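You operate a simulated robot arm through the tools that you are given. There is no shell and no other tool. Be economical: measure what you need, move in short steps, check, and stop when the job is done.

The job below is to be done with a simulated robot arm. You get a single attempt, and the scene is never put back.

TASK
Shut the air down and stand the orange pad on the tool rest.
Fine: tap shut, vent to nought before the pad comes out; air knob back to 0.0 bar.

It is judged by the outcome, as a careful person would: the job done as asked, and still so three seconds after it is handed in. It fails if anything else is knocked over, pushed out of place, dropped, spilled or broken.

THE ROBOT
A 6-joint arm with a two-finger parallel gripper, fixed in place. Base frame: the origin is at the foot of the arm, x ahead of it, y to its left, z up; the work surface is at about z = 0.74. Lengths are in m, angles in rad, forces in N, time in s.
With the tool pointing down near the work surface it reaches from about 0.2 to 0.64 m from the base axis. Its first joint turns from -1.152 to 1.152 rad. Payload 2.7 kg.
Tool frame: the origin (TCP) lies between the finger pads and is the grasp point; the fingertips stand 0.023 m ahead of it; z points along the fingers, y is the line along which they close. Largest opening 0.094 m; finger width 0.038, thickness 0.01; the body of the gripper, 0.054 by 0.096 m, starts 0.039 m behind the TCP.
Orientation is that of the tool frame in the base frame, as a unit quaternion [x, y, z, w]. With the fingers straight down and closing along the base's y, the tool's x points along the base's -x, its y along +y and its z along -z.

THE INTERFACE
- The arm moves only by the tool nudge_tool. Its argument "steps" is text: rows parted by semicolons, each of 6 numbers parted by spaces: the shift along the tool's x, y, z in units of 250 mm (1.0 is 250 mm), then the turn, a rotation vector about the tool's x, y, z in units of 60 degrees (1.0 is 60 degrees). In form: dx dy dz rx ry rz; .... A call has 1 to 8 rows; each row is the pose to reach, as a shift and turn from the pose commanded when the call began, along the tool's axes at that moment. "gripper" is the finger opening in m, from 0 to 0.094, set as the call begins (left out, the last holds). A call with a number of a shift or a turn outside -1 to 1 is refused whole. Rows are played at 5 a second. More than 0.05 m and 0.15 rad between two rows, or a gripper value outside its range, and nothing of the call is played. A pose out of reach is approached as far as the arm can. The call stops where the force on the tool passes 70 N (or 10 N more than at its start, if that is more) or the arm is blocked; 0.2 s more then pass. Each finger travels about 0.045 m/s and halts on what it meets, pressing with about 41 N; the grip force reading is that of the motor and also rises with nothing between the fingers. The clock runs only during rows and for 0.2 s after the last one: add rows that repeat a pose to give the fingers time. It gives the time, the measured TCP pose, the force on the tool (base axes), the opening and the grip force at its end, in the units of the frame above (readings bear some noise).
- Cameras (640 x 400 px; columns grow to the right, rows downward): "scene" is fixed at [0.0744, -0.433, 1.3958]; the picture's right is [0.79, -0.62, 0.00], its down [-0.40, -0.50, -0.77] and it looks along [0.48, 0.60, -0.64] (base axes); focal length 232 px, centre (320, 200). "wrist" rides on the gripper at [-0.039, 0, -0.044] in the tool frame; the picture's right is [0.00, -1.00, 0.00], its down [0.97, 0.00, -0.24] and it looks along [0.24, 0.00, 0.97] (tool axes); focal length 218 px, centre (320, 200). There is no depth. A picture from a camera that has moved, and an enlarged one, comes with that camera's place and axes in the base frame and with its lens.
- capture(camera): a new picture of that camera. It takes no simulated time.
- enlarge(camera, box): a new picture of the part [left, top, right, bottom] of that camera's present view, enlarged. It takes no simulated time.
- close_job(): hands the job in; it is judged then, once.

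Go step by step. Nothing tells you positions but the pictures and the camera data: compare them with the known pose of the tool, close in by small moves and look again before you grip or let go. The budget is 120 turns and 64 pictures, counting those below and the enlarged ones. Unless the task says otherwise, let go and move clear before handing in, and close with one line.

The tools are called as name(argument=value, ...) on one line, values as JSON. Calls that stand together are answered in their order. nudge_tool: Moves the arm, as the interface text tells. Its arguments: {"type":"object","properties":{"steps":{"type":"string"},"gripper":{"type":"number"}},"required":["steps"]} The other tools are called the same way: capture (camera) takes a picture; enlarge (camera, box) takes an enlarged picture of a part of a camera's view; close_job () hands the job in.

At the start:

```text
time: 0.0
eef_pos: [0.3964, 0.0396, 1.2154]
tool_rot: [0.0, 1.0, 0.0, -0.001]
wrist_force: [-0.6, 0.3, 0.0]
grip_width: 0.094
grip_force: 0.1
```

scene: 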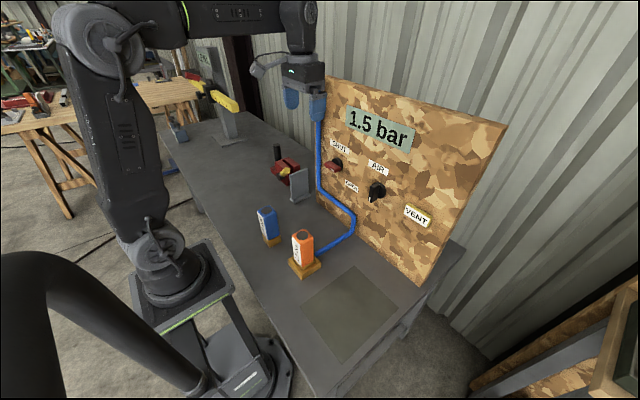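
wrist: 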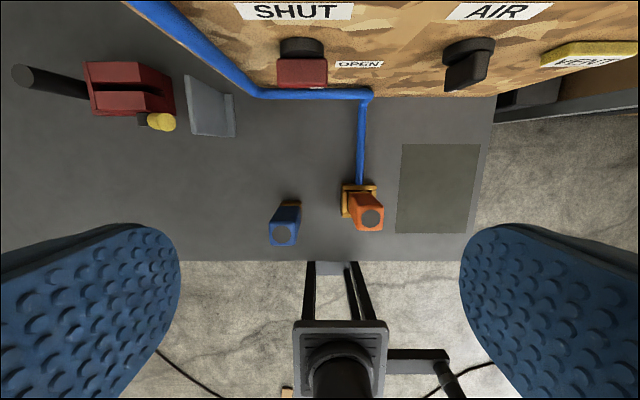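

I see a board with a 1.5 bar display, a red tap (SHUT/OPEN), a black air knob and a yellow VENT button. The blue and orange pads are on the bench. I'll look closer first.

enlarge(camera="scene", box=[300, 90, 460, 240])

enlarge(camera="scene", box=[230, 140, 410, 360])

enlarge(camera="wrist", box=[60, 0, 640, 260])

```text
2.67 times, centred on (380, 165) of scene
camera zoom: at [0.0744, -0.433, 1.3958], right [0.79, -0.62, 0.0], down [-0.4, -0.5, -0.77], along [0.48, 0.6, -0.64], focal length 618 px, centre (160, 293)
```

zoom: 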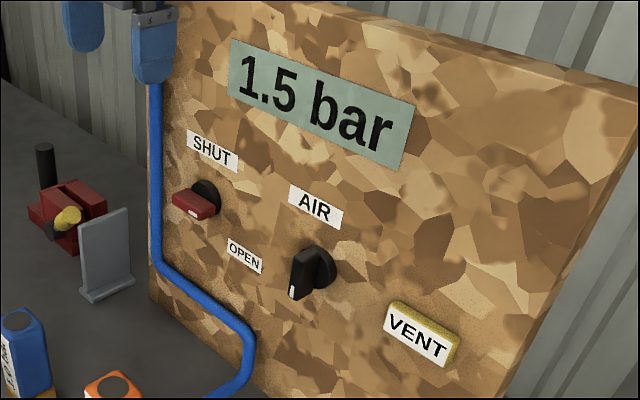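

```text
1.82 times, centred on (320, 250) of scene
camera zoom: at [0.0744, -0.433, 1.3958], right [0.79, -0.62, 0.0], down [-0.4, -0.5, -0.77], along [0.48, 0.6, -0.64], focal length 422 px, centre (320, 109)
```

zoom: 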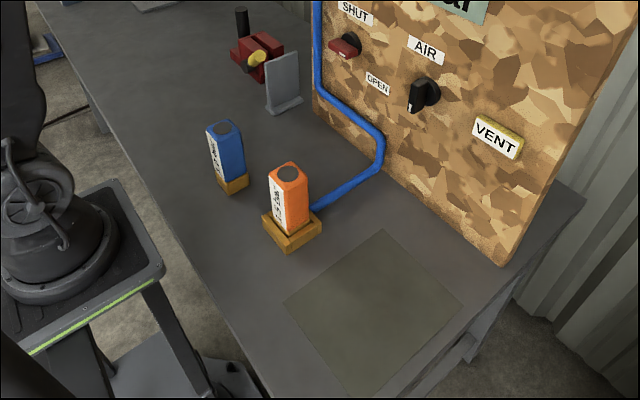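

```text
1.10 times, centred on (350, 130) of wrist
camera zoom: at [0.4357, 0.0395, 1.2595], right [0.0, -1.0, 0.0], down [-0.97, 0.0, 0.24], along [-0.24, 0.0, -0.97], focal length 241 px, centre (287, 277)
```

zoom: 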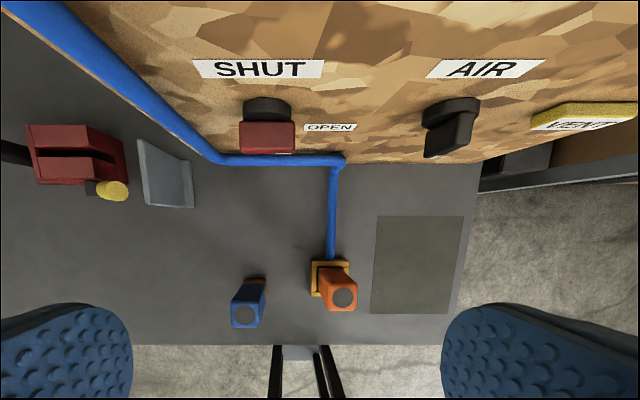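

The readings triangulate to tap ≈(0.52, 0.06, 0.99), air knob ≈(0.52, -0.12, 0.99), vent ≈(0.53, -0.255, 0.99) and orange pad top ≈(0.31, -0.053, 0.88). The mat is centred near (0.33, -0.25). Next I'll tip the tool to face the board.

nudge_tool(steps="0.04 0 0.06 0 -0.14 0; 0.08 0 0.12 0 -0.28 0; 0.12 0 0.18 0 -0.42 0; 0.16 0 0.24 0 -0.56 0; 0.2 0 0.3 0 -0.7 0; 0.24 0 0.36 0 -0.84 0; 0.28 0 0.42 0 -0.98 0")

```text
time: 1.6
eef_pos: [0.3525, 0.0485, 1.1407]
tool_rot: [0.006, 0.878, 0.001, 0.478]
wrist_force: [-0.8, 0.8, 0.7]
grip_width: 0.0938
grip_force: 0.1
out of reach, approached as far as the arm can: row 7
```

The tool is part way over and near a reach limit. I'll move forward and finish the tip to horizontal.

nudge_tool(steps="0.04 -0.02 0.08 0 -0.12 0; 0.1 -0.04 0.17 0 -0.24 0; 0.15 -0.04 0.26 0 -0.38 0; 0.2 -0.04 0.36 0 -0.52 0")

capture(camera="wrist")

capture(camera="scene")

```text
time: 2.6
eef_pos: [0.4052, 0.1028, 1.0738]
tool_rot: [-0.002, 0.709, -0.017, 0.705]
wrist_force: [0.4, 0.2, 0.0]
grip_width: 0.0938
grip_force: 0.0
out of reach, approached as far as the arm can: row 1, 2, 3, 4
```

```text
58 pictures are left
camera wrist: at [0.3615, 0.1031, 1.1134], right [-0.02, -1.0, 0.03], down [-0.25, -0.02, -0.97], along [0.97, -0.03, -0.25], focal length 218 px, centre (320, 200)
```

wrist: 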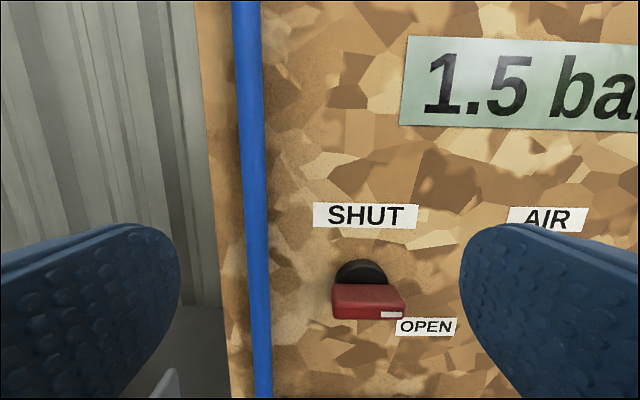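

```text
57 pictures are left
```

scene: 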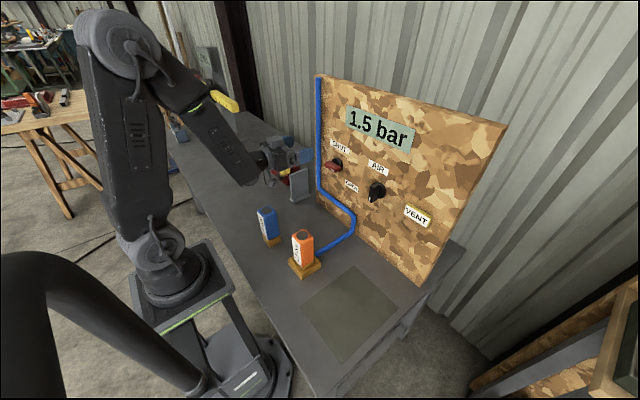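

The tap's white mark points right (about level) at OPEN and SHUT is straight above it, so it needs roughly a 90° turn counter-clockwise seen from the front. I'll line up in front of the tap.

nudge_tool(steps="0.09 -0.05 0.04 0 0 0; 0.18 -0.1 0.08 0 0 0; 0.27 -0.15 0.12 0 0 0; 0.36 -0.19 0.16 0 0 0; 0.36 -0.19 0.16 0 0 0")

capture(camera="wrist")

```text
time: 3.8
eef_pos: [0.4555, 0.1145, 1.0149]
tool_rot: [-0.011, 0.711, -0.03, 0.703]
wrist_force: [0.4, 0.1, 0.1]
grip_width: 0.094
grip_force: 0.0
out of reach, approached as far as the arm can: row 1, 2, 3, 4, 5
```

```text
56 pictures are left
camera wrist: at [0.4124, 0.1171, 1.055], right [-0.03, -1.0, 0.06], down [-0.25, -0.05, -0.97], along [0.97, -0.04, -0.25], focal length 218 px, centre (320, 200)
```

wrist: 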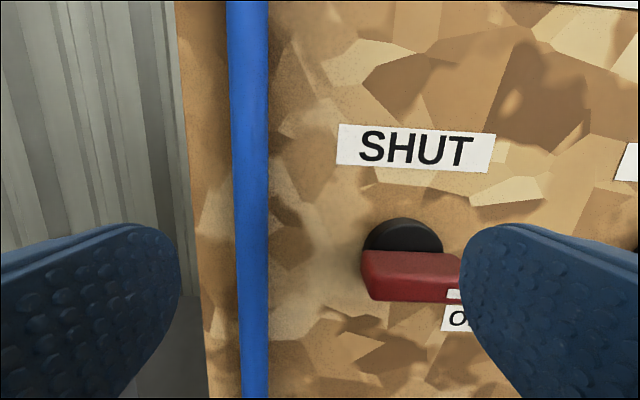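

The arm stops short at y≈0.11 when the tool points exactly at the board. I'll see whether yawing the tool frees it.

nudge_tool(steps="0 -0.05 0 0.12 0 0; 0 -0.1 0 0.24 0 0; 0 -0.15 0 0.36 0 0; 0.06 -0.2 0 0.48 0 0; 0.1 -0.2 0 0.48 0 0")

capture(camera="scene")

```text
time: 5.0
eef_pos: [0.4534, 0.0653, 0.997]
tool_rot: [0.164, 0.681, -0.207, 0.683]
wrist_force: [0.3, 0.3, 0.4]
grip_width: 0.0942
grip_force: 0.1
```

```text
55 pictures are left
```

scene: 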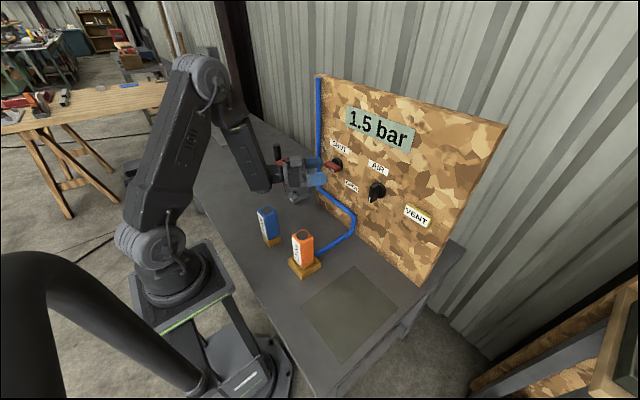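

Yawing about 30° makes it reachable. Now a look at the tap from here.

capture(camera="wrist")

enlarge(camera="scene", box=[280, 120, 440, 220])

```text
54 pictures are left
camera wrist: at [0.4167, 0.0891, 1.0352], right [-0.51, -0.86, 0.06], down [-0.22, 0.06, -0.97], along [0.83, -0.5, -0.22], focal length 218 px, centre (320, 200)
```

wrist: 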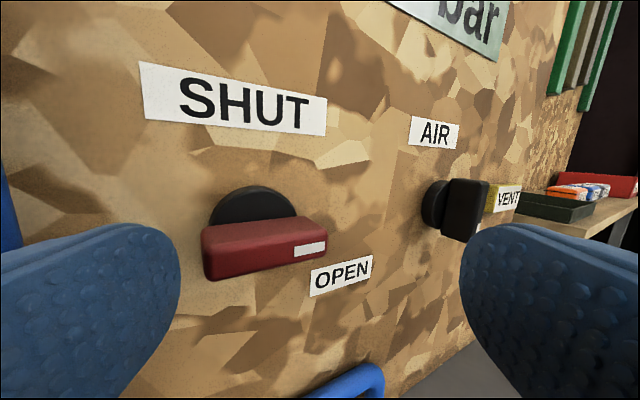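

```text
4.00 times, centred on (360, 170) of scene
camera zoom: at [0.0744, -0.433, 1.3958], right [0.79, -0.62, 0.0], down [-0.4, -0.5, -0.77], along [0.48, 0.6, -0.64], focal length 928 px, centre (160, 320)
```

zoom: 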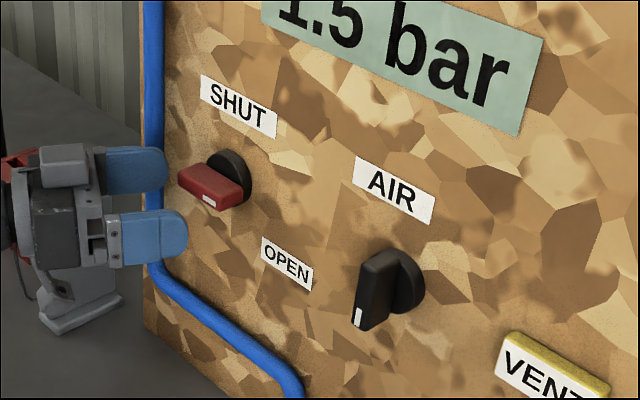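

The tap bar spans y≈0.033–0.087 at z≈0.99, with its front at x≈0.50 and the board at x≈0.544. I'll close the fingers, come in under the pointer end and push it up.

nudge_tool(steps="0 0 -0.05 0 0 0; 0.1 -0.03 -0.05 0 0 0; 0.218 -0.063 0.0 0 0 0; 0.218 -0.063 0.02 0 0 0; 0.218 -0.063 0.02 0 0 0; 0.218 -0.03 0.08 0 0 0; 0.218 0.02 0.14 0 0 0; 0.218 0.053 0.205 0 0 0", gripper=0)

capture(camera="wrist")

enlarge(camera="scene", box=[280, 120, 440, 220])

```text
time: 6.8
eef_pos: [0.5045, 0.0491, 0.9388]
tool_rot: [0.163, 0.681, -0.206, 0.683]
wrist_force: [-0.5, 0.4, 0.4]
grip_width: 0.0
grip_force: 40.9
out of reach, approached as far as the arm can: row 3, 4, 5
```

```text
52 pictures are left
camera wrist: at [0.4673, 0.0724, 0.9771], right [-0.5, -0.86, 0.06], down [-0.22, 0.06, -0.97], along [0.84, -0.5, -0.22], focal length 218 px, centre (320, 200)
```

wrist: 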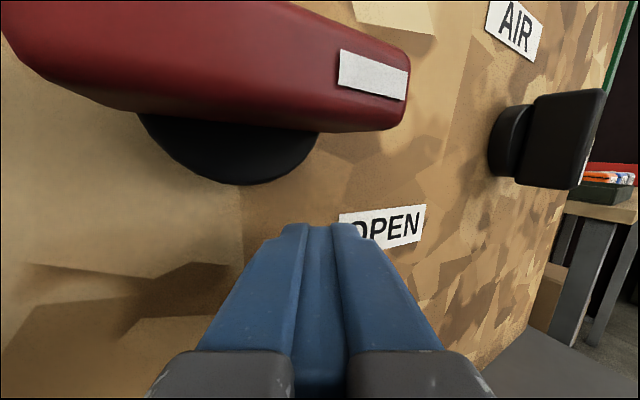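

```text
4.00 times, centred on (360, 170) of scene
camera zoom: at [0.0744, -0.433, 1.3958], right [0.79, -0.62, 0.0], down [-0.4, -0.5, -0.77], along [0.48, 0.6, -0.64], focal length 928 px, centre (160, 320)
```

zoom: 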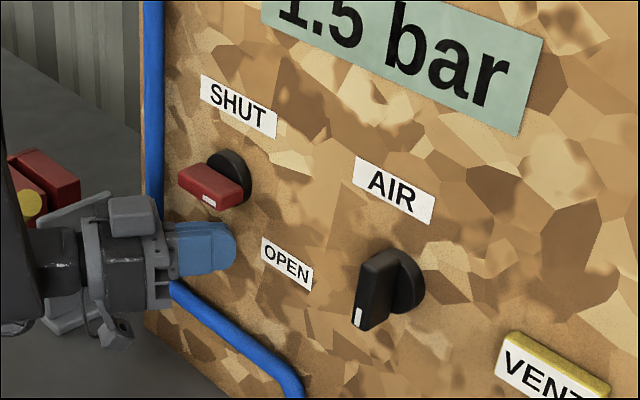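

The closed fingertips are just under the bar. I'll push up in small rows.

nudge_tool(steps="-0.04 -0.03 0.016 0 0 0; -0.08 -0.032 0.016 0 0 0; -0.12 -0.034 0.016 0 0 0; -0.15 -0.035 0.018 0 0 0; -0.178 -0.035 0.018 0 0 0; -0.21 -0.037 0.018 0 0 0; -0.262 -0.04 0.019 0 0 0")

capture(camera="wrist")

enlarge(camera="scene", box=[280, 100, 440, 200])

```text
time: 7.8
eef_pos: [0.5008, 0.0383, 0.9636]
tool_rot: [0.16, 0.696, -0.209, 0.668]
wrist_force: [0.3, -1.6, -2.4]
grip_width: 0.0
grip_force: 41.3
stopped in row 4: the force on the tool passed its limit (the readings are from after the stop); the commanded pose is now the measured one
```

```text
50 pictures are left
camera wrist: at [0.4657, 0.0621, 1.0035], right [-0.5, -0.86, 0.08], down [-0.26, 0.07, -0.96], along [0.82, -0.5, -0.26], focal length 218 px, centre (320, 200)
```

wrist: 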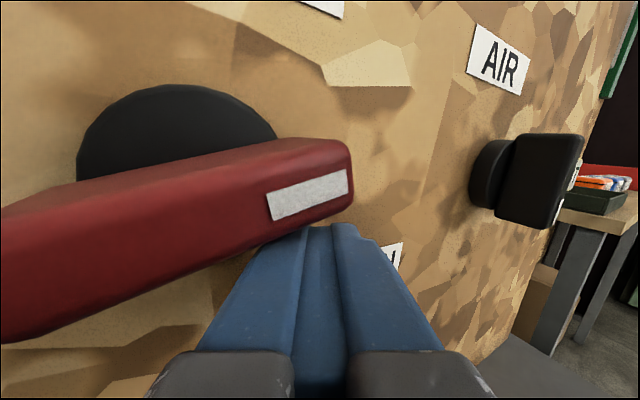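

```text
4.00 times, centred on (360, 150) of scene
camera zoom: at [0.0744, -0.4331, 1.3958], right [0.79, -0.62, 0.0], down [-0.4, -0.5, -0.77], along [0.48, 0.6, -0.64], focal length 928 px, centre (160, 400)
```

zoom: 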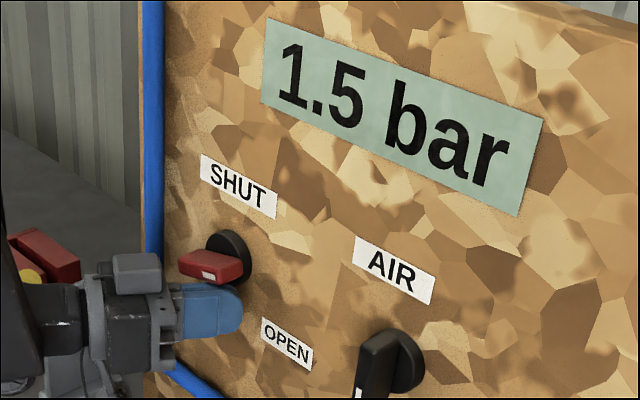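

The tap has turned some 12° and then the force limit stopped the push. I'll go further out along the bar for more leverage and push more slowly.

nudge_tool(steps="0.014 -0.027 0.016 0 -0.04 0; 0.002 -0.027 0.016 0 -0.04 0; -0.010 -0.028 0.016 0 -0.04 0; -0.022 -0.029 0.016 0 -0.04 0; -0.034 -0.030 0.016 0 -0.04 0; -0.046 -0.031 0.016 0 -0.04 0; -0.058 -0.032 0.016 0 -0.04 0; -0.07 -0.033 0.016 0 -0.04 0")

capture(camera="wrist")

```text
time: 9.6
eef_pos: [0.5021, 0.0314, 0.9822]
tool_rot: [0.156, 0.681, -0.211, 0.684]
wrist_force: [-0.3, -0.4, 0.4]
grip_width: 0.0001
grip_force: 41.1
```

```text
48 pictures are left
camera wrist: at [0.4642, 0.0548, 1.02], right [-0.5, -0.86, 0.08], down [-0.22, 0.04, -0.97], along [0.84, -0.5, -0.22], focal length 218 px, centre (320, 200)
```

wrist: 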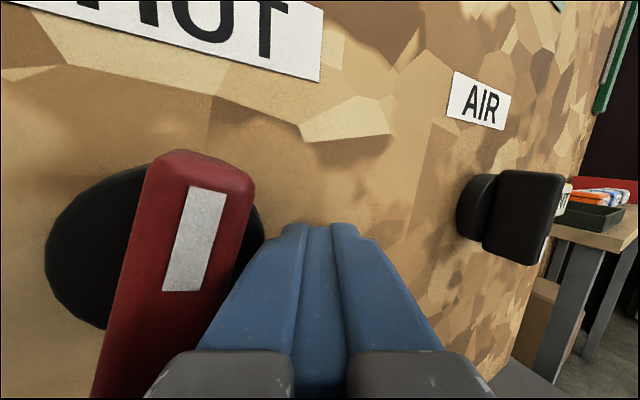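

The tap swung most of the way with little force. I'll check its angle in the scene view.

enlarge(camera="scene", box=[280, 100, 440, 200])

```text
4.00 times, centred on (360, 150) of scene
camera zoom: at [0.0744, -0.433, 1.3958], right [0.79, -0.62, 0.0], down [-0.4, -0.5, -0.77], along [0.48, 0.6, -0.64], focal length 928 px, centre (160, 400)
```

zoom: 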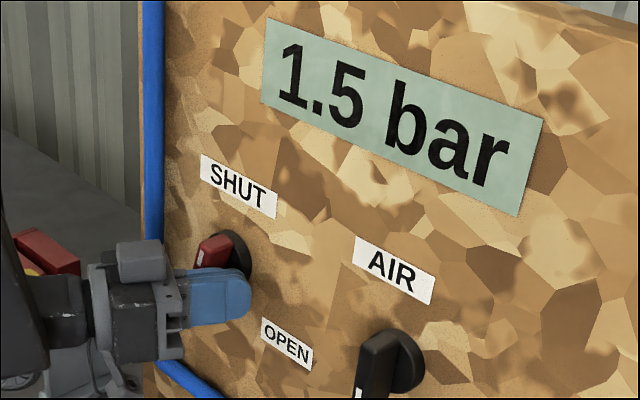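

It's not quite vertical yet, so I'll keep pushing gently up and to the left.

nudge_tool(steps="-0.02 0 0 0 0 0; -0.04 0.0 -0.002 0 0 0; -0.06 0.005 -0.005 0 0 0; -0.08 0.01 -0.01 0 0 0; -0.09 0.02 -0.015 0 0 0; -0.09 0.03 -0.02 0 0 0; -0.09 0.04 -0.025 0 0 0")

capture(camera="wrist")

```text
time: 11.2
eef_pos: [0.5008, 0.0376, 1.0027]
tool_rot: [0.165, 0.681, -0.219, 0.679]
wrist_force: [-20.1, -46.0, -7.3]
grip_width: 0.0
grip_force: 41.3
```

```text
46 pictures are left
camera wrist: at [0.4636, 0.0614, 1.041], right [-0.52, -0.85, 0.07], down [-0.23, 0.05, -0.97], along [0.82, -0.52, -0.22], focal length 218 px, centre (320, 200)
```

wrist: 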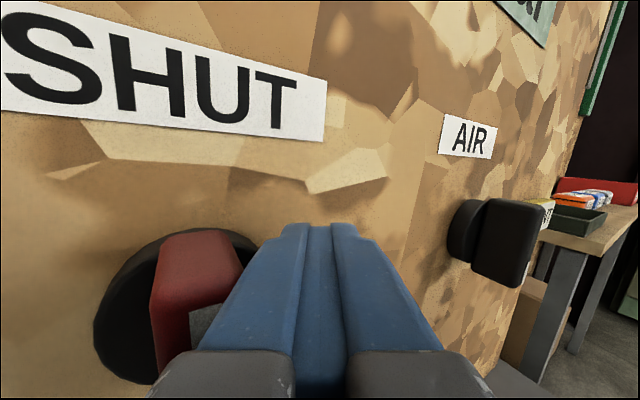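

Steady side force of about 50 N suggests the tap is at its stop. I'll back away to the right and look.

nudge_tool(steps="0 -0.05 0 0 0 0; 0 -0.05 -0.1 0 0 0; 0 -0.05 -0.25 0 0 0")

capture(camera="wrist")

enlarge(camera="scene", box=[280, 100, 440, 200])

```text
time: 12.0
eef_pos: [0.4402, 0.068, 1.0065]
tool_rot: [0.156, 0.681, -0.211, 0.684]
wrist_force: [-0.2, -0.2, -0.7]
grip_width: 0.0
grip_force: 41.1
```

```text
45 pictures are left
camera wrist: at [0.4032, 0.0922, 1.044], right [-0.5, -0.86, 0.07], down [-0.22, 0.04, -0.97], along [0.84, -0.5, -0.22], focal length 218 px, centre (320, 200)
```

wrist: 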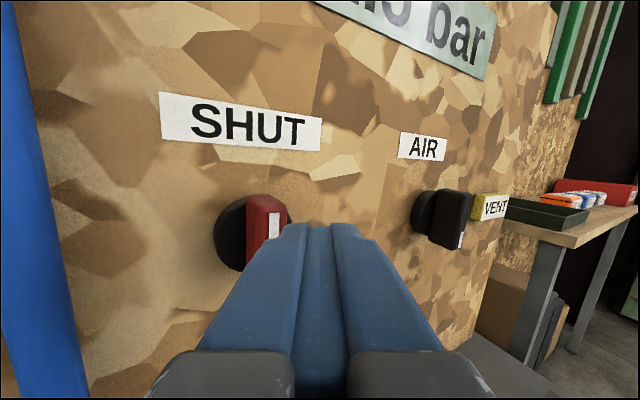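

```text
4.00 times, centred on (360, 150) of scene
camera zoom: at [0.0744, -0.433, 1.3958], right [0.79, -0.62, 0.0], down [-0.4, -0.5, -0.77], along [0.48, 0.6, -0.64], focal length 928 px, centre (160, 400)
```

zoom: 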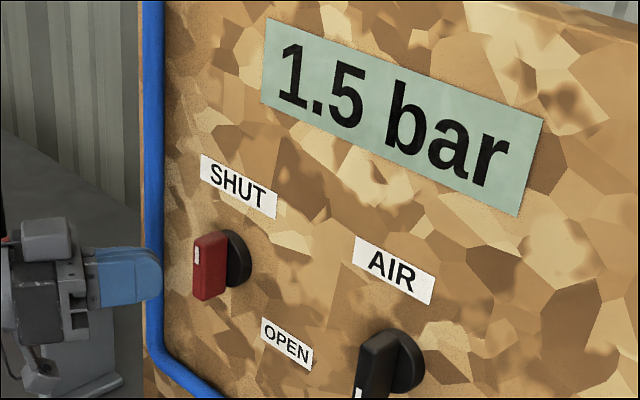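

The tap is vertical at SHUT, hard against its stop. Next is the vent button, so I'll travel along in front of the board.

nudge_tool(steps="0.015 -0.13 0.07 0 0 0; 0.03 -0.26 0.14 0 0 0; 0.045 -0.39 0.21 0 0 0; 0.06 -0.52 0.28 0 0 0; 0.08 -0.65 0.35 0 0 0; 0.095 -0.78 0.42 0 0 0; 0.11 -0.91 0.485 0 0 0")

capture(camera="wrist")

capture(camera="scene")

```text
time: 13.6
eef_pos: [0.4452, -0.1145, 1.0041]
tool_rot: [0.155, 0.682, -0.214, 0.682]
wrist_force: [0.3, 0.5, -0.6]
grip_width: 0.0
grip_force: 41.3
out of reach, approached as far as the arm can: row 5, 6, 7
```

```text
43 pictures are left
camera wrist: at [0.4084, -0.0906, 1.0418], right [-0.5, -0.86, 0.08], down [-0.23, 0.04, -0.97], along [0.83, -0.51, -0.22], focal length 218 px, centre (320, 200)
```

wrist: 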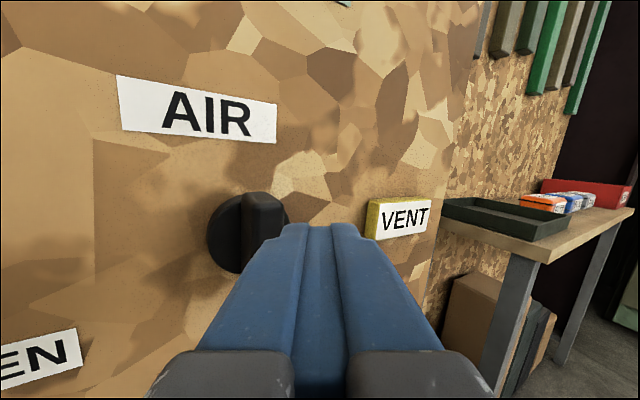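

```text
42 pictures are left
```

scene: 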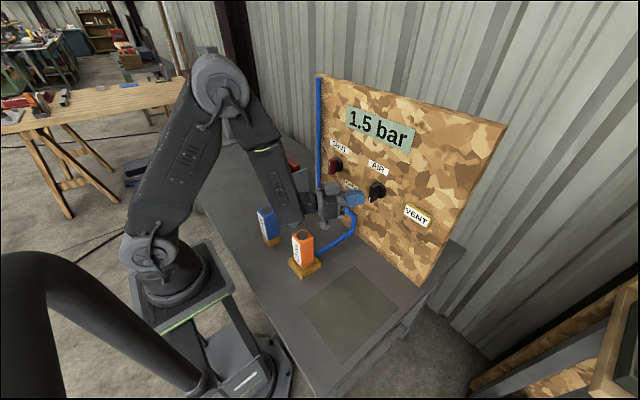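

The arm got too close to its own base. I'll lift, pass over the knob a bit further out, and come down in front of the vent.

nudge_tool(steps="-0.12 -0.01 0 0 0 0; -0.24 -0.02 0 0 0 0; -0.23 -0.15 0.13 0 0 0; -0.22 -0.28 0.25 0 0 0; -0.204 -0.41 0.376 0 0 0; -0.05 -0.405 0.376 0 0 0; 0.092 -0.4 0.376 0 0 0")

capture(camera="wrist")

enlarge(camera="scene", box=[340, 140, 500, 240])

```text
time: 15.2
eef_pos: [0.5138, -0.1676, 1.0503]
tool_rot: [0.177, 0.657, -0.229, 0.696]
wrist_force: [1.9, -0.1, 8.0]
grip_width: 0.0001
grip_force: 40.9
out of reach, approached as far as the arm can: row 3, 4, 5, 6, 7
stopped in row 7: the force on the tool passed its limit (the readings are from after the stop); the commanded pose is now the measured one
```

```text
41 pictures are left
camera wrist: at [0.4753, -0.141, 1.0858], right [-0.55, -0.83, 0.05], down [-0.17, 0.05, -0.98], along [0.82, -0.55, -0.17], focal length 218 px, centre (320, 200)
```

wrist: 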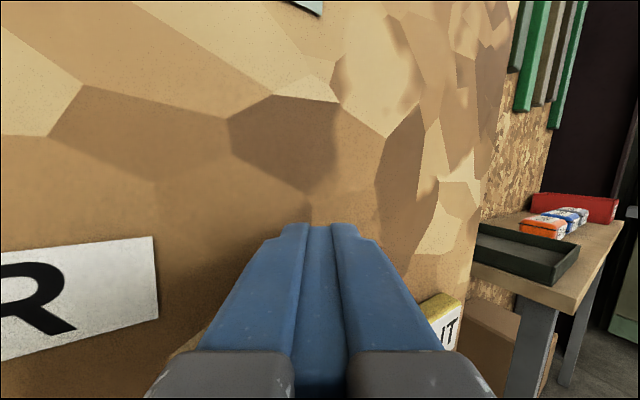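

```text
4.00 times, centred on (420, 190) of scene
camera zoom: at [0.0743, -0.433, 1.3958], right [0.79, -0.62, 0.0], down [-0.4, -0.5, -0.77], along [0.48, 0.6, -0.64], focal length 928 px, centre (-80, 240)
```

zoom: 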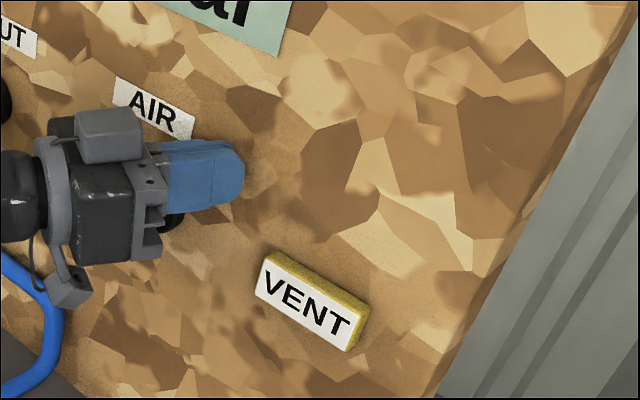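

The arm slid onto the board, so a wrist limit seems to need more yaw towards −y here. I'll back off and check that the knob is undisturbed.

nudge_tool(steps="-0.02 0 -0.1 0 0 0; -0.04 0 -0.2 0 0 0; -0.04 0 -0.28 0 0 0")

enlarge(camera="scene", box=[300, 100, 460, 240])

```text
time: 15.9
eef_pos: [0.455, -0.1274, 1.0541]
tool_rot: [0.177, 0.659, -0.229, 0.694]
wrist_force: [-0.2, 0.8, -0.7]
grip_width: 0.0
grip_force: 41.0
```

```text
2.86 times, centred on (380, 170) of scene
camera zoom: at [0.0744, -0.433, 1.3958], right [0.79, -0.62, 0.0], down [-0.4, -0.5, -0.77], along [0.48, 0.6, -0.64], focal length 663 px, centre (149, 286)
```

zoom: 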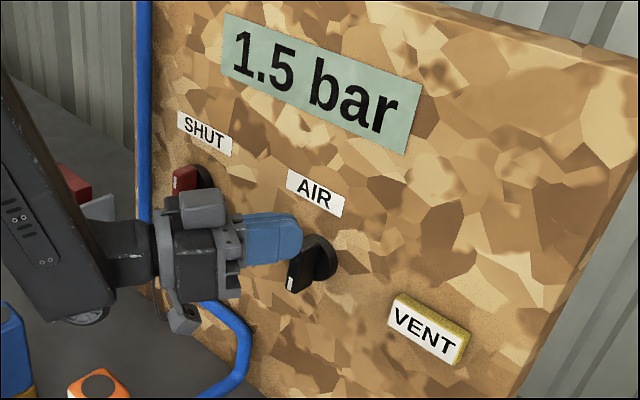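

The knob is untouched. I'll yaw more towards −y in place.

nudge_tool(steps="0 0 -0.02 0.12 0.03 0; 0 0 -0.02 0.24 0.06 0; 0 0 -0.02 0.37 0.06 0; 0 0 -0.02 0.37 0.06 0")

```text
time: 16.9
eef_pos: [0.4501, -0.1253, 1.0541]
tool_rot: [0.315, 0.624, -0.347, 0.626]
wrist_force: [0.1, -0.9, 0.4]
grip_width: 0.0
grip_force: 41.1
```

Yaw is about −56° and still reachable. I'll slide along to the vent at height, then lower in front of its right half.

nudge_tool(steps="0.01 -0.07 0.16 0 0 0; 0.02 -0.14 0.32 0 0 0; 0.035 -0.202 0.476 0 0 0; 0.16 -0.197 0.473 0 0 0; 0.29 -0.193 0.47 0 0 0; 0.29 -0.193 0.47 0 0 0")

capture(camera="wrist")

enlarge(camera="scene", box=[340, 140, 500, 240])

```text
time: 18.4
eef_pos: [0.4779, -0.25, 0.9864]
tool_rot: [0.315, 0.623, -0.347, 0.626]
wrist_force: [-0.5, 0.1, 1.1]
grip_width: 0.0001
grip_force: 41.1
```

```text
38 pictures are left
camera wrist: at [0.4537, -0.2136, 1.0259], right [-0.83, -0.56, 0.04], down [-0.15, 0.16, -0.98], along [0.54, -0.81, -0.22], focal length 218 px, centre (320, 200)
```

wrist: 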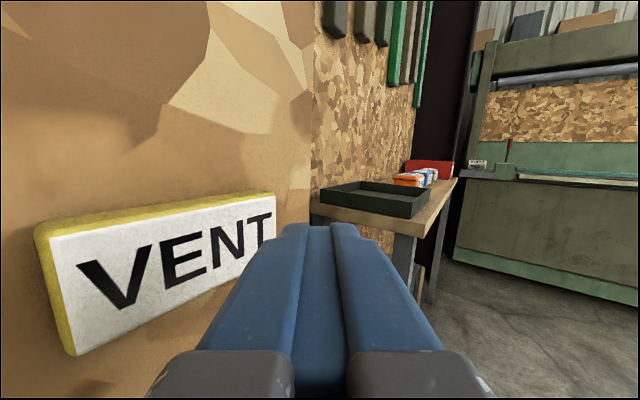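

```text
4.00 times, centred on (420, 190) of scene
camera zoom: at [0.0744, -0.433, 1.3958], right [0.79, -0.62, 0.0], down [-0.4, -0.5, -0.77], along [0.48, 0.6, -0.64], focal length 928 px, centre (-80, 240)
```

zoom: 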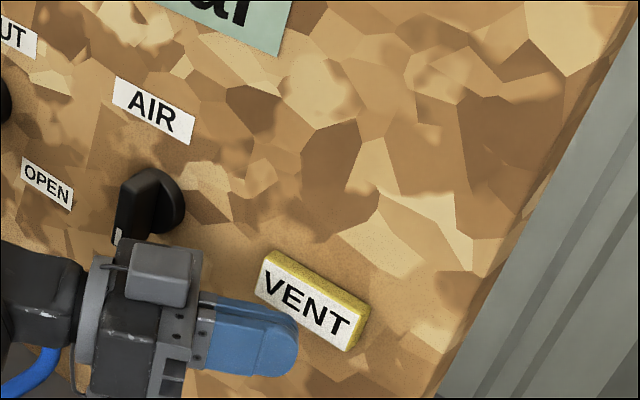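

The fingertip corner is in front of the vent's right half. I'll press straight in slowly.

nudge_tool(steps="0 0.04 0.027 0 0 0; 0 0.073 0.05 0 0 0; 0 0.093 0.063 0 0 0; 0 0.1 0.068 0 0 0; 0 0.107 0.072 0 0 0; 0 0.115 0.078 0 0 0; 0 0.122 0.083 0 0 0; 0 0.122 0.083 0 0 0")

capture(camera="scene")

```text
time: 20.1
eef_pos: [0.5112, -0.2525, 0.9845]
tool_rot: [0.315, 0.624, -0.347, 0.626]
wrist_force: [-10.9, 1.4, 1.3]
grip_width: 0.0002
grip_force: 41.1
```

```text
36 pictures are left
```

scene: 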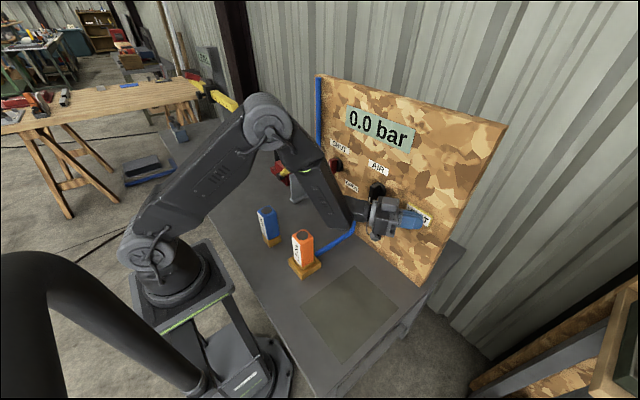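

The display reads 0.0 bar. I'll back off the vent and check it stays there and whether the knob was touched.

nudge_tool(steps="0 -0.1 -0.07 0 0 0; 0 -0.17 -0.12 0 0 0; -0.15 -0.17 -0.12 0 0 0; -0.3 -0.17 -0.12 0 0 0; -0.3 -0.17 -0.2 0 0 0")

enlarge(camera="scene", box=[300, 100, 460, 240])

capture(camera="wrist")

```text
time: 21.4
eef_pos: [0.4528, -0.2335, 1.0594]
tool_rot: [0.313, 0.624, -0.346, 0.627]
wrist_force: [-0.2, 0.3, 0.5]
grip_width: 0.0
grip_force: 41.0
```

```text
2.86 times, centred on (380, 170) of scene
camera zoom: at [0.0744, -0.433, 1.3958], right [0.79, -0.62, 0.0], down [-0.4, -0.5, -0.77], along [0.48, 0.6, -0.64], focal length 663 px, centre (149, 286)
```

zoom: 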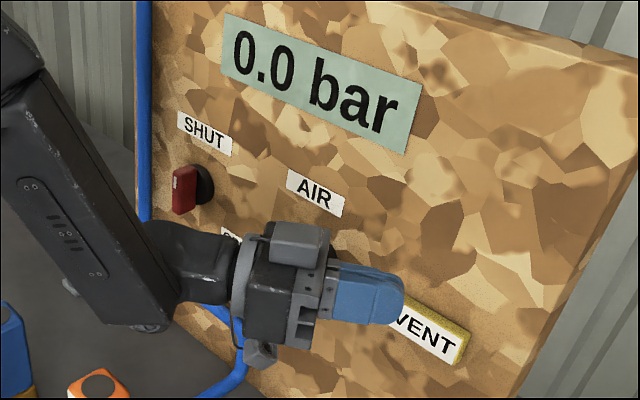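

```text
34 pictures are left
camera wrist: at [0.428, -0.1969, 1.0971], right [-0.83, -0.56, 0.04], down [-0.15, 0.16, -0.98], along [0.54, -0.81, -0.22], focal length 218 px, centre (320, 200)
```

wrist: 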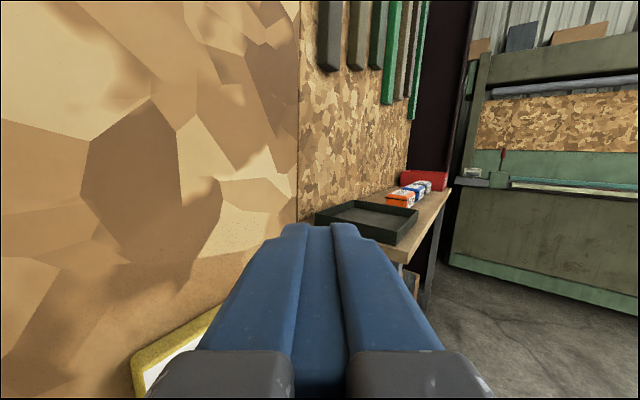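

The readout holds at 0.0 with the tap shut. Next I'll move back so the wrist camera can see the air knob close up.

nudge_tool(steps="0 0.07 -0.12 0 0 0; 0 0.14 -0.24 -0.06 0 0; 0.03 0.21 -0.36 -0.18 0 0; 0.06 0.28 -0.48 -0.3 0 0; 0.094 0.344 -0.59 -0.42 0 0; 0.094 0.344 -0.59 -0.42 0 0", gripper=0.094)

capture(camera="wrist")

```text
time: 22.8
eef_pos: [0.4412, -0.0629, 1.0278]
tool_rot: [0.169, 0.684, -0.201, 0.68]
wrist_force: [-0.5, -0.7, -0.2]
grip_width: 0.0938
grip_force: 0.1
```

```text
33 pictures are left
camera wrist: at [0.4034, -0.0396, 1.0671], right [-0.51, -0.86, 0.04], down [-0.22, 0.08, -0.97], along [0.83, -0.5, -0.23], focal length 218 px, centre (320, 200)
```

wrist: 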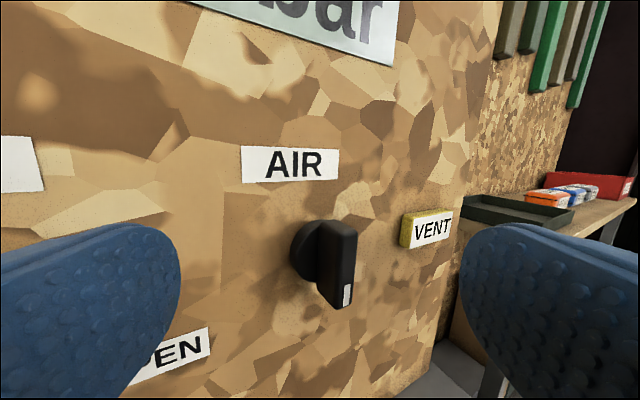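

enlarge(camera="wrist", box=[260, 190, 420, 330])

enlarge(camera="scene", box=[355, 160, 415, 220])

```text
2.86 times, centred on (340, 260) of wrist
camera zoom: at [0.4034, -0.0396, 1.0671], right [-0.51, -0.86, 0.04], down [-0.22, 0.08, -0.97], along [0.83, -0.5, -0.23], focal length 624 px, centre (263, 29)
```

zoom: 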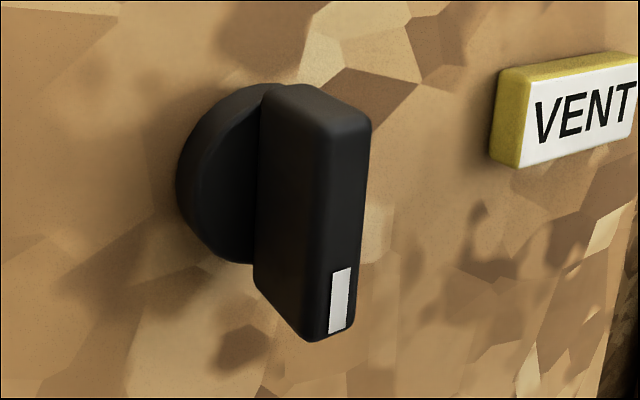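

```text
6.67 times, centred on (385, 190) of scene
camera zoom: at [0.0744, -0.433, 1.3958], right [0.79, -0.62, 0.0], down [-0.4, -0.5, -0.77], along [0.48, 0.6, -0.64], focal length 1546 px, centre (-113, 267)
```

zoom: 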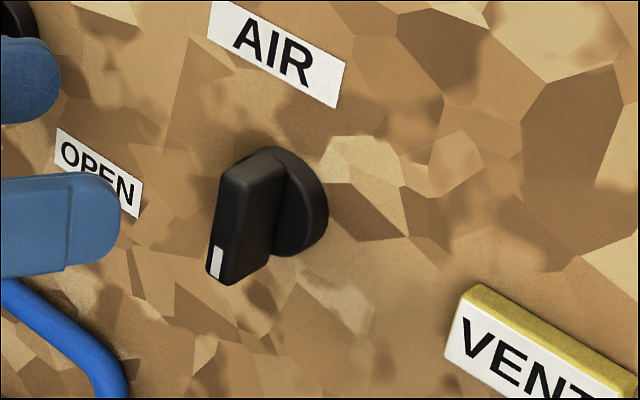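

No scale is marked. The knob handle is vertical (z 0.965–1.021, y −0.12) with its pointer down at 1.5 bar. I'll try turning it counter-clockwise (decrease) by pushing its lower end right and then up, watching for the stop. First I'll close the fingers and take position.

nudge_tool(steps="0.05 0 0 0.05 0 0; 0.12 -0.01 0.01 0.1 0 0; 0.19 -0.02 0.03 0.1 0 0; 0.222 -0.024 0.036 0.1 0 0; 0.222 -0.024 0.036 0.1 0 0; 0.222 -0.024 0.036 0.1 0 0", gripper=0)

capture(camera="wrist")

```text
time: 24.1
eef_pos: [0.4516, -0.0748, 0.9833]
tool_rot: [0.204, 0.674, -0.241, 0.668]
wrist_force: [0.0, 0.2, -0.8]
grip_width: 0.0
grip_force: 33.4
out of reach, approached as far as the arm can: row 3, 4, 5, 6
```

```text
30 pictures are left
camera wrist: at [0.4174, -0.0467, 1.0223], right [-0.6, -0.8, 0.05], down [-0.22, 0.1, -0.97], along [0.77, -0.59, -0.23], focal length 218 px, centre (320, 200)
```

wrist: 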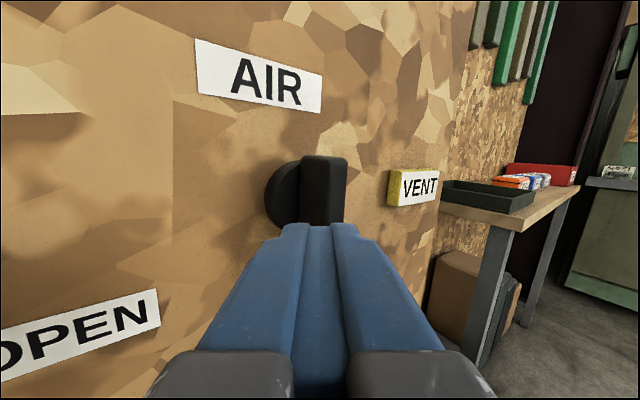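

The fingertip is beside and in front of the knob. I'll move in at its left side and push the lower end to the right.

nudge_tool(steps="0.02 0.05 0.09 0 0 0; 0.04 0.102 0.18 0 0 0; 0.051 0.088 0.191 0 0 0; 0.062 0.073 0.202 0 0 0; 0.073 0.059 0.213 0 0 0; 0.085 0.045 0.224 0 0 0; 0.096 0.03 0.235 0 0 0; 0.096 0.03 0.235 0 0 0")

capture(camera="wrist")

capture(camera="scene")

```text
time: 25.9
eef_pos: [0.5025, -0.1042, 0.96]
tool_rot: [0.206, 0.673, -0.238, 0.67]
wrist_force: [0.2, 7.6, -2.0]
grip_width: 0.0
grip_force: 41.0
```

```text
29 pictures are left
camera wrist: at [0.4672, -0.0771, 0.9988], right [-0.59, -0.8, 0.04], down [-0.21, 0.1, -0.97], along [0.78, -0.59, -0.23], focal length 218 px, centre (320, 200)
```

wrist: 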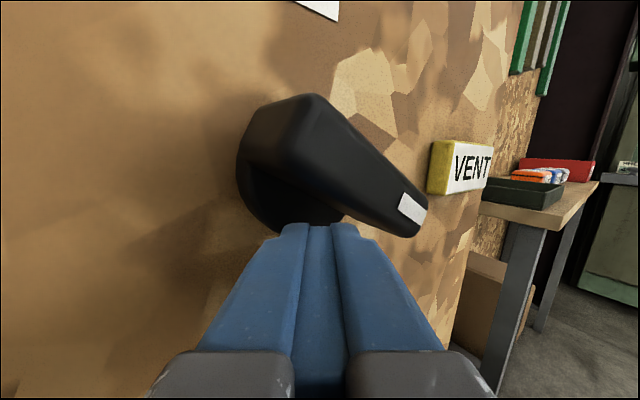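

```text
28 pictures are left
```

scene: 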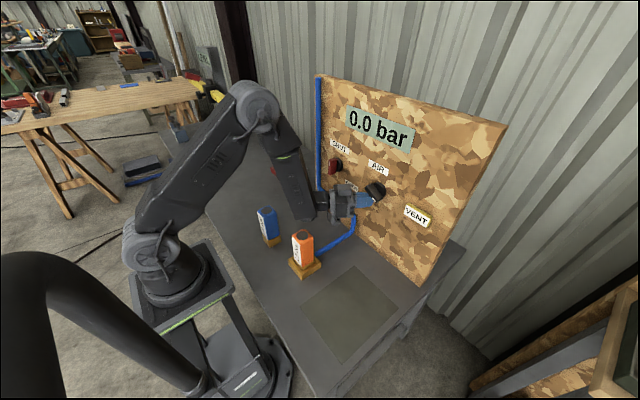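

The knob turned about 55° easily. I'll continue round, pushing it up from underneath.

nudge_tool(steps="-0.005 -0.03 0.022 0 0 0; -0.01 -0.06 0.044 0 0 0; -0.019 -0.084 0.062 0 0 0; -0.035 -0.1 0.073 0 0 0; -0.055 -0.112 0.082 0 0 0; -0.078 -0.123 0.09 0 0 0; -0.1 -0.13 0.096 0 0 0; -0.1 -0.13 0.096 0 0 0")

capture(camera="wrist")

```text
time: 27.3
eef_pos: [0.4983, -0.1319, 0.9625]
tool_rot: [0.199, 0.693, -0.232, 0.654]
wrist_force: [-0.6, -0.5, -3.8]
grip_width: 0.0
grip_force: 40.7
stopped in row 6: the force on the tool passed its limit (the readings are from after the stop); the commanded pose is now the measured one
```

```text
27 pictures are left
camera wrist: at [0.4653, -0.1074, 1.003], right [-0.58, -0.81, 0.06], down [-0.26, 0.11, -0.96], along [0.77, -0.57, -0.28], focal length 218 px, centre (320, 200)
```

wrist: 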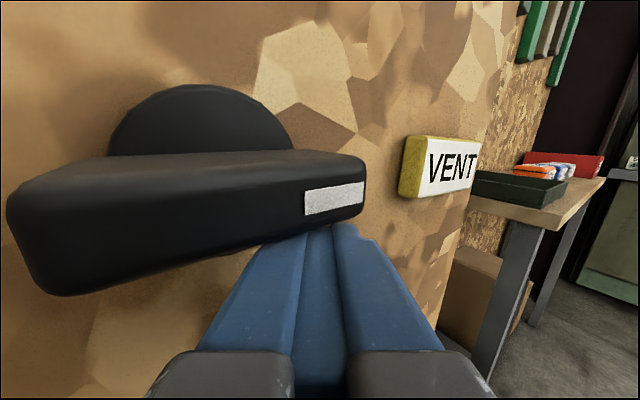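

The pointer now points right, level, and the push met resistance. I'll test gently, further out on the lever, whether that's a real stop.

nudge_tool(steps="0.014 -0.027 0.019 0 -0.05 0; 0.002 -0.027 0.019 0 -0.05 0; -0.010 -0.028 0.019 0 -0.05 0; -0.016 -0.029 0.019 0 -0.05 0; -0.022 -0.030 0.019 0 -0.05 0; -0.028 -0.031 0.019 0 -0.05 0")

capture(camera="wrist")

```text
time: 28.7
eef_pos: [0.4978, -0.1444, 0.9718]
tool_rot: [0.195, 0.672, -0.238, 0.674]
wrist_force: [-11.7, -12.9, -4.5]
grip_width: 0.0
grip_force: 40.8
```

```text
26 pictures are left
camera wrist: at [0.4623, -0.1177, 1.01], right [-0.58, -0.81, 0.06], down [-0.21, 0.08, -0.97], along [0.78, -0.58, -0.22], focal length 218 px, centre (320, 200)
```

wrist: 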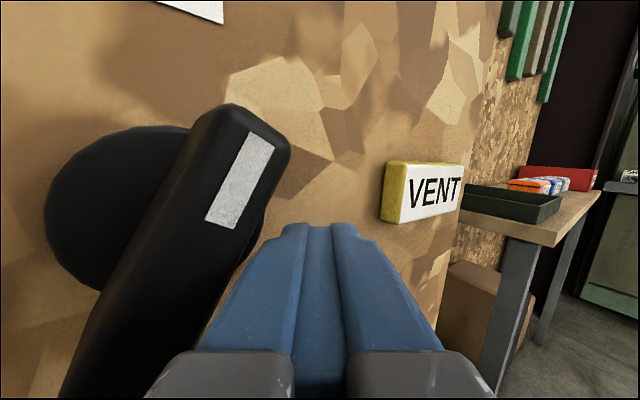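

It wasn't a stop; the knob has moved on to roughly 145°. I'll continue to bring it upright.

nudge_tool(steps="-0.02 -0.002 0 0 0 0; -0.04 -0.003 0 0 0 0; -0.065 -0.004 0 0 0 0; -0.09 -0.004 0 0 0 0; -0.11 0.006 -0.008 0 0 0; -0.125 0.018 -0.018 0 0 0; -0.14 0.03 -0.028 0 0 0")

capture(camera="wrist")

enlarge(camera="scene", box=[310, 90, 450, 230])

```text
time: 30.3
eef_pos: [0.493, -0.14, 1.0034]
tool_rot: [0.205, 0.673, -0.245, 0.667]
wrist_force: [-18.8, -48.4, -21.8]
grip_width: 0.0
grip_force: 40.8
```

```text
25 pictures are left
camera wrist: at [0.46, -0.1119, 1.0416], right [-0.6, -0.8, 0.06], down [-0.22, 0.1, -0.97], along [0.77, -0.6, -0.23], focal length 218 px, centre (320, 200)
```

wrist: 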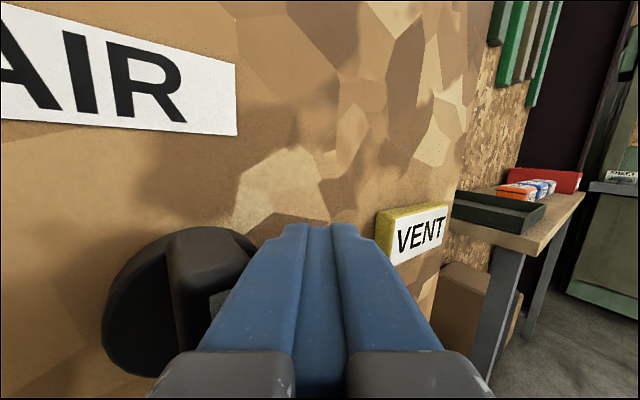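

```text
2.86 times, centred on (380, 160) of scene
camera zoom: at [0.0742, -0.4345, 1.3953], right [0.79, -0.62, 0.0], down [-0.4, -0.5, -0.77], along [0.48, 0.6, -0.64], focal length 663 px, centre (149, 314)
```

zoom: 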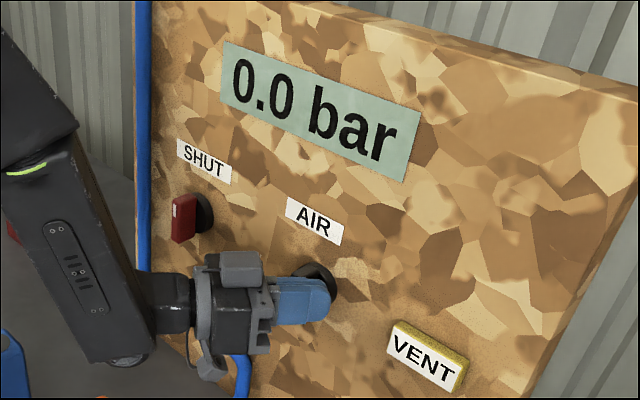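

There's about 50 N of steady resistance with the handle near vertical. I'll back off and look at it.

nudge_tool(steps="0 -0.05 0.02 0 0 0; 0 -0.06 -0.08 0 0 0; -0.03 -0.04 -0.2 0 0 0; -0.06 0 -0.3 0 0 0")

capture(camera="wrist")

enlarge(camera="scene", box=[310, 110, 450, 230])

```text
time: 31.3
eef_pos: [0.436, -0.0868, 1.0166]
tool_rot: [0.194, 0.673, -0.238, 0.673]
wrist_force: [-1.1, -0.3, 0.3]
grip_width: 0.0
grip_force: 40.1
```

```text
23 pictures are left
camera wrist: at [0.4012, -0.06, 1.0559], right [-0.58, -0.81, 0.06], down [-0.21, 0.08, -0.97], along [0.79, -0.58, -0.22], focal length 218 px, centre (320, 200)
```

wrist: 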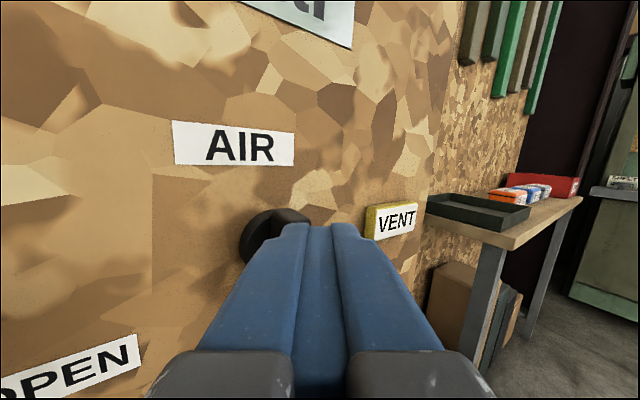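

```text
3.33 times, centred on (380, 170) of scene
camera zoom: at [0.0744, -0.433, 1.3958], right [0.79, -0.62, 0.0], down [-0.4, -0.5, -0.77], along [0.48, 0.6, -0.64], focal length 773 px, centre (120, 300)
```

zoom: 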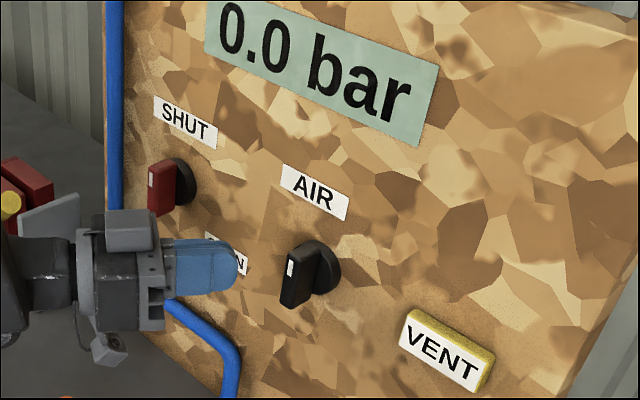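

The pointer is now up, towards the AIR label. My finger lay flat against the handle, so I'll confirm the stop by pushing only its upper end from the right.

nudge_tool(steps="-0.18 -0.011 0 0 0 0; -0.175 -0.09 0.13 0 0 0; -0.17 -0.174 0.268 0 0 0; -0.056 -0.096 0.352 0 0 0; -0.057 -0.08 0.34 0 0 0; -0.058 -0.064 0.329 0 0 0; -0.059 -0.048 0.317 0 0 0; -0.06 -0.036 0.309 0 0 0")

enlarge(camera="scene", box=[310, 110, 450, 230])

capture(camera="wrist")

```text
time: 33.1
eef_pos: [0.4945, -0.1379, 1.0345]
tool_rot: [0.194, 0.673, -0.238, 0.673]
wrist_force: [-1.3, -1.8, 0.5]
grip_width: 0.0
grip_force: 41.3
```

```text
3.33 times, centred on (380, 170) of scene
camera zoom: at [0.0744, -0.4331, 1.3958], right [0.79, -0.62, 0.0], down [-0.4, -0.5, -0.77], along [0.48, 0.6, -0.64], focal length 773 px, centre (120, 300)
```

zoom: 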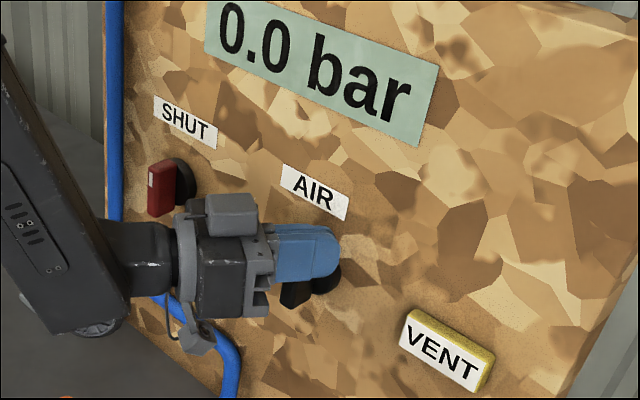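

```text
20 pictures are left
camera wrist: at [0.4592, -0.1116, 1.0736], right [-0.58, -0.81, 0.06], down [-0.21, 0.08, -0.97], along [0.79, -0.58, -0.22], focal length 218 px, centre (320, 200)
```

wrist: 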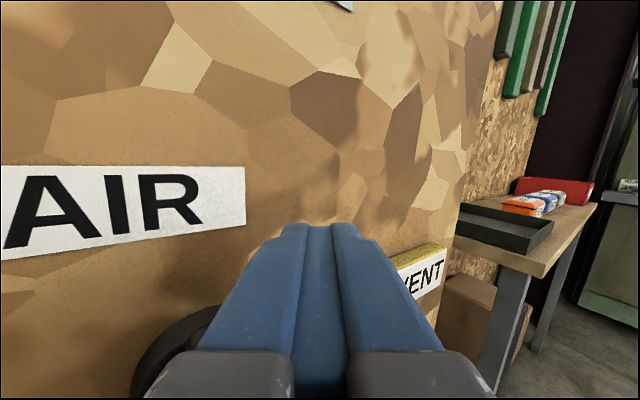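

No contact yet. I'll lower slightly and push 12 mm left in small steps, watching the force.

nudge_tool(steps="0.028 0 0 0 0 0; 0.028 0.01 -0.007 0 0 0; 0.028 0.02 -0.014 0 0 0; 0.028 0.029 -0.021 0 0 0; 0.028 0.036 -0.026 0 0 0; 0.028 0.036 -0.026 0 0 0")

```text
time: 34.5
eef_pos: [0.492, -0.1355, 1.0285]
tool_rot: [0.205, 0.67, -0.245, 0.67]
wrist_force: [-9.1, -49.7, 7.9]
grip_width: 0.0
grip_force: 40.7
```

It held firm against 50 N at the tip of the handle, so pointer-up is a true stop and that is the zero position. The air side is done. I'll retreat, raise, and start tipping the tool back down for the pad.

nudge_tool(steps="0 -0.039 0.025 0 0 0; -0.02 -0.04 -0.13 0 0 0; -0.15 -0.04 -0.25 0 0 0; -0.28 -0.04 -0.25 0 0.13 0; -0.32 -0.04 -0.25 0 0.27 0; -0.34 -0.04 -0.25 0 0.41 0; -0.36 -0.04 -0.25 0 0.55 0; -0.36 -0.04 -0.25 0 0.69 0")

```text
time: 36.3
eef_pos: [0.4404, -0.0936, 1.1187]
tool_rot: [0.264, 0.868, -0.153, 0.392]
wrist_force: [-0.1, 0.5, 1.2]
grip_width: 0.0
grip_force: 40.9
```

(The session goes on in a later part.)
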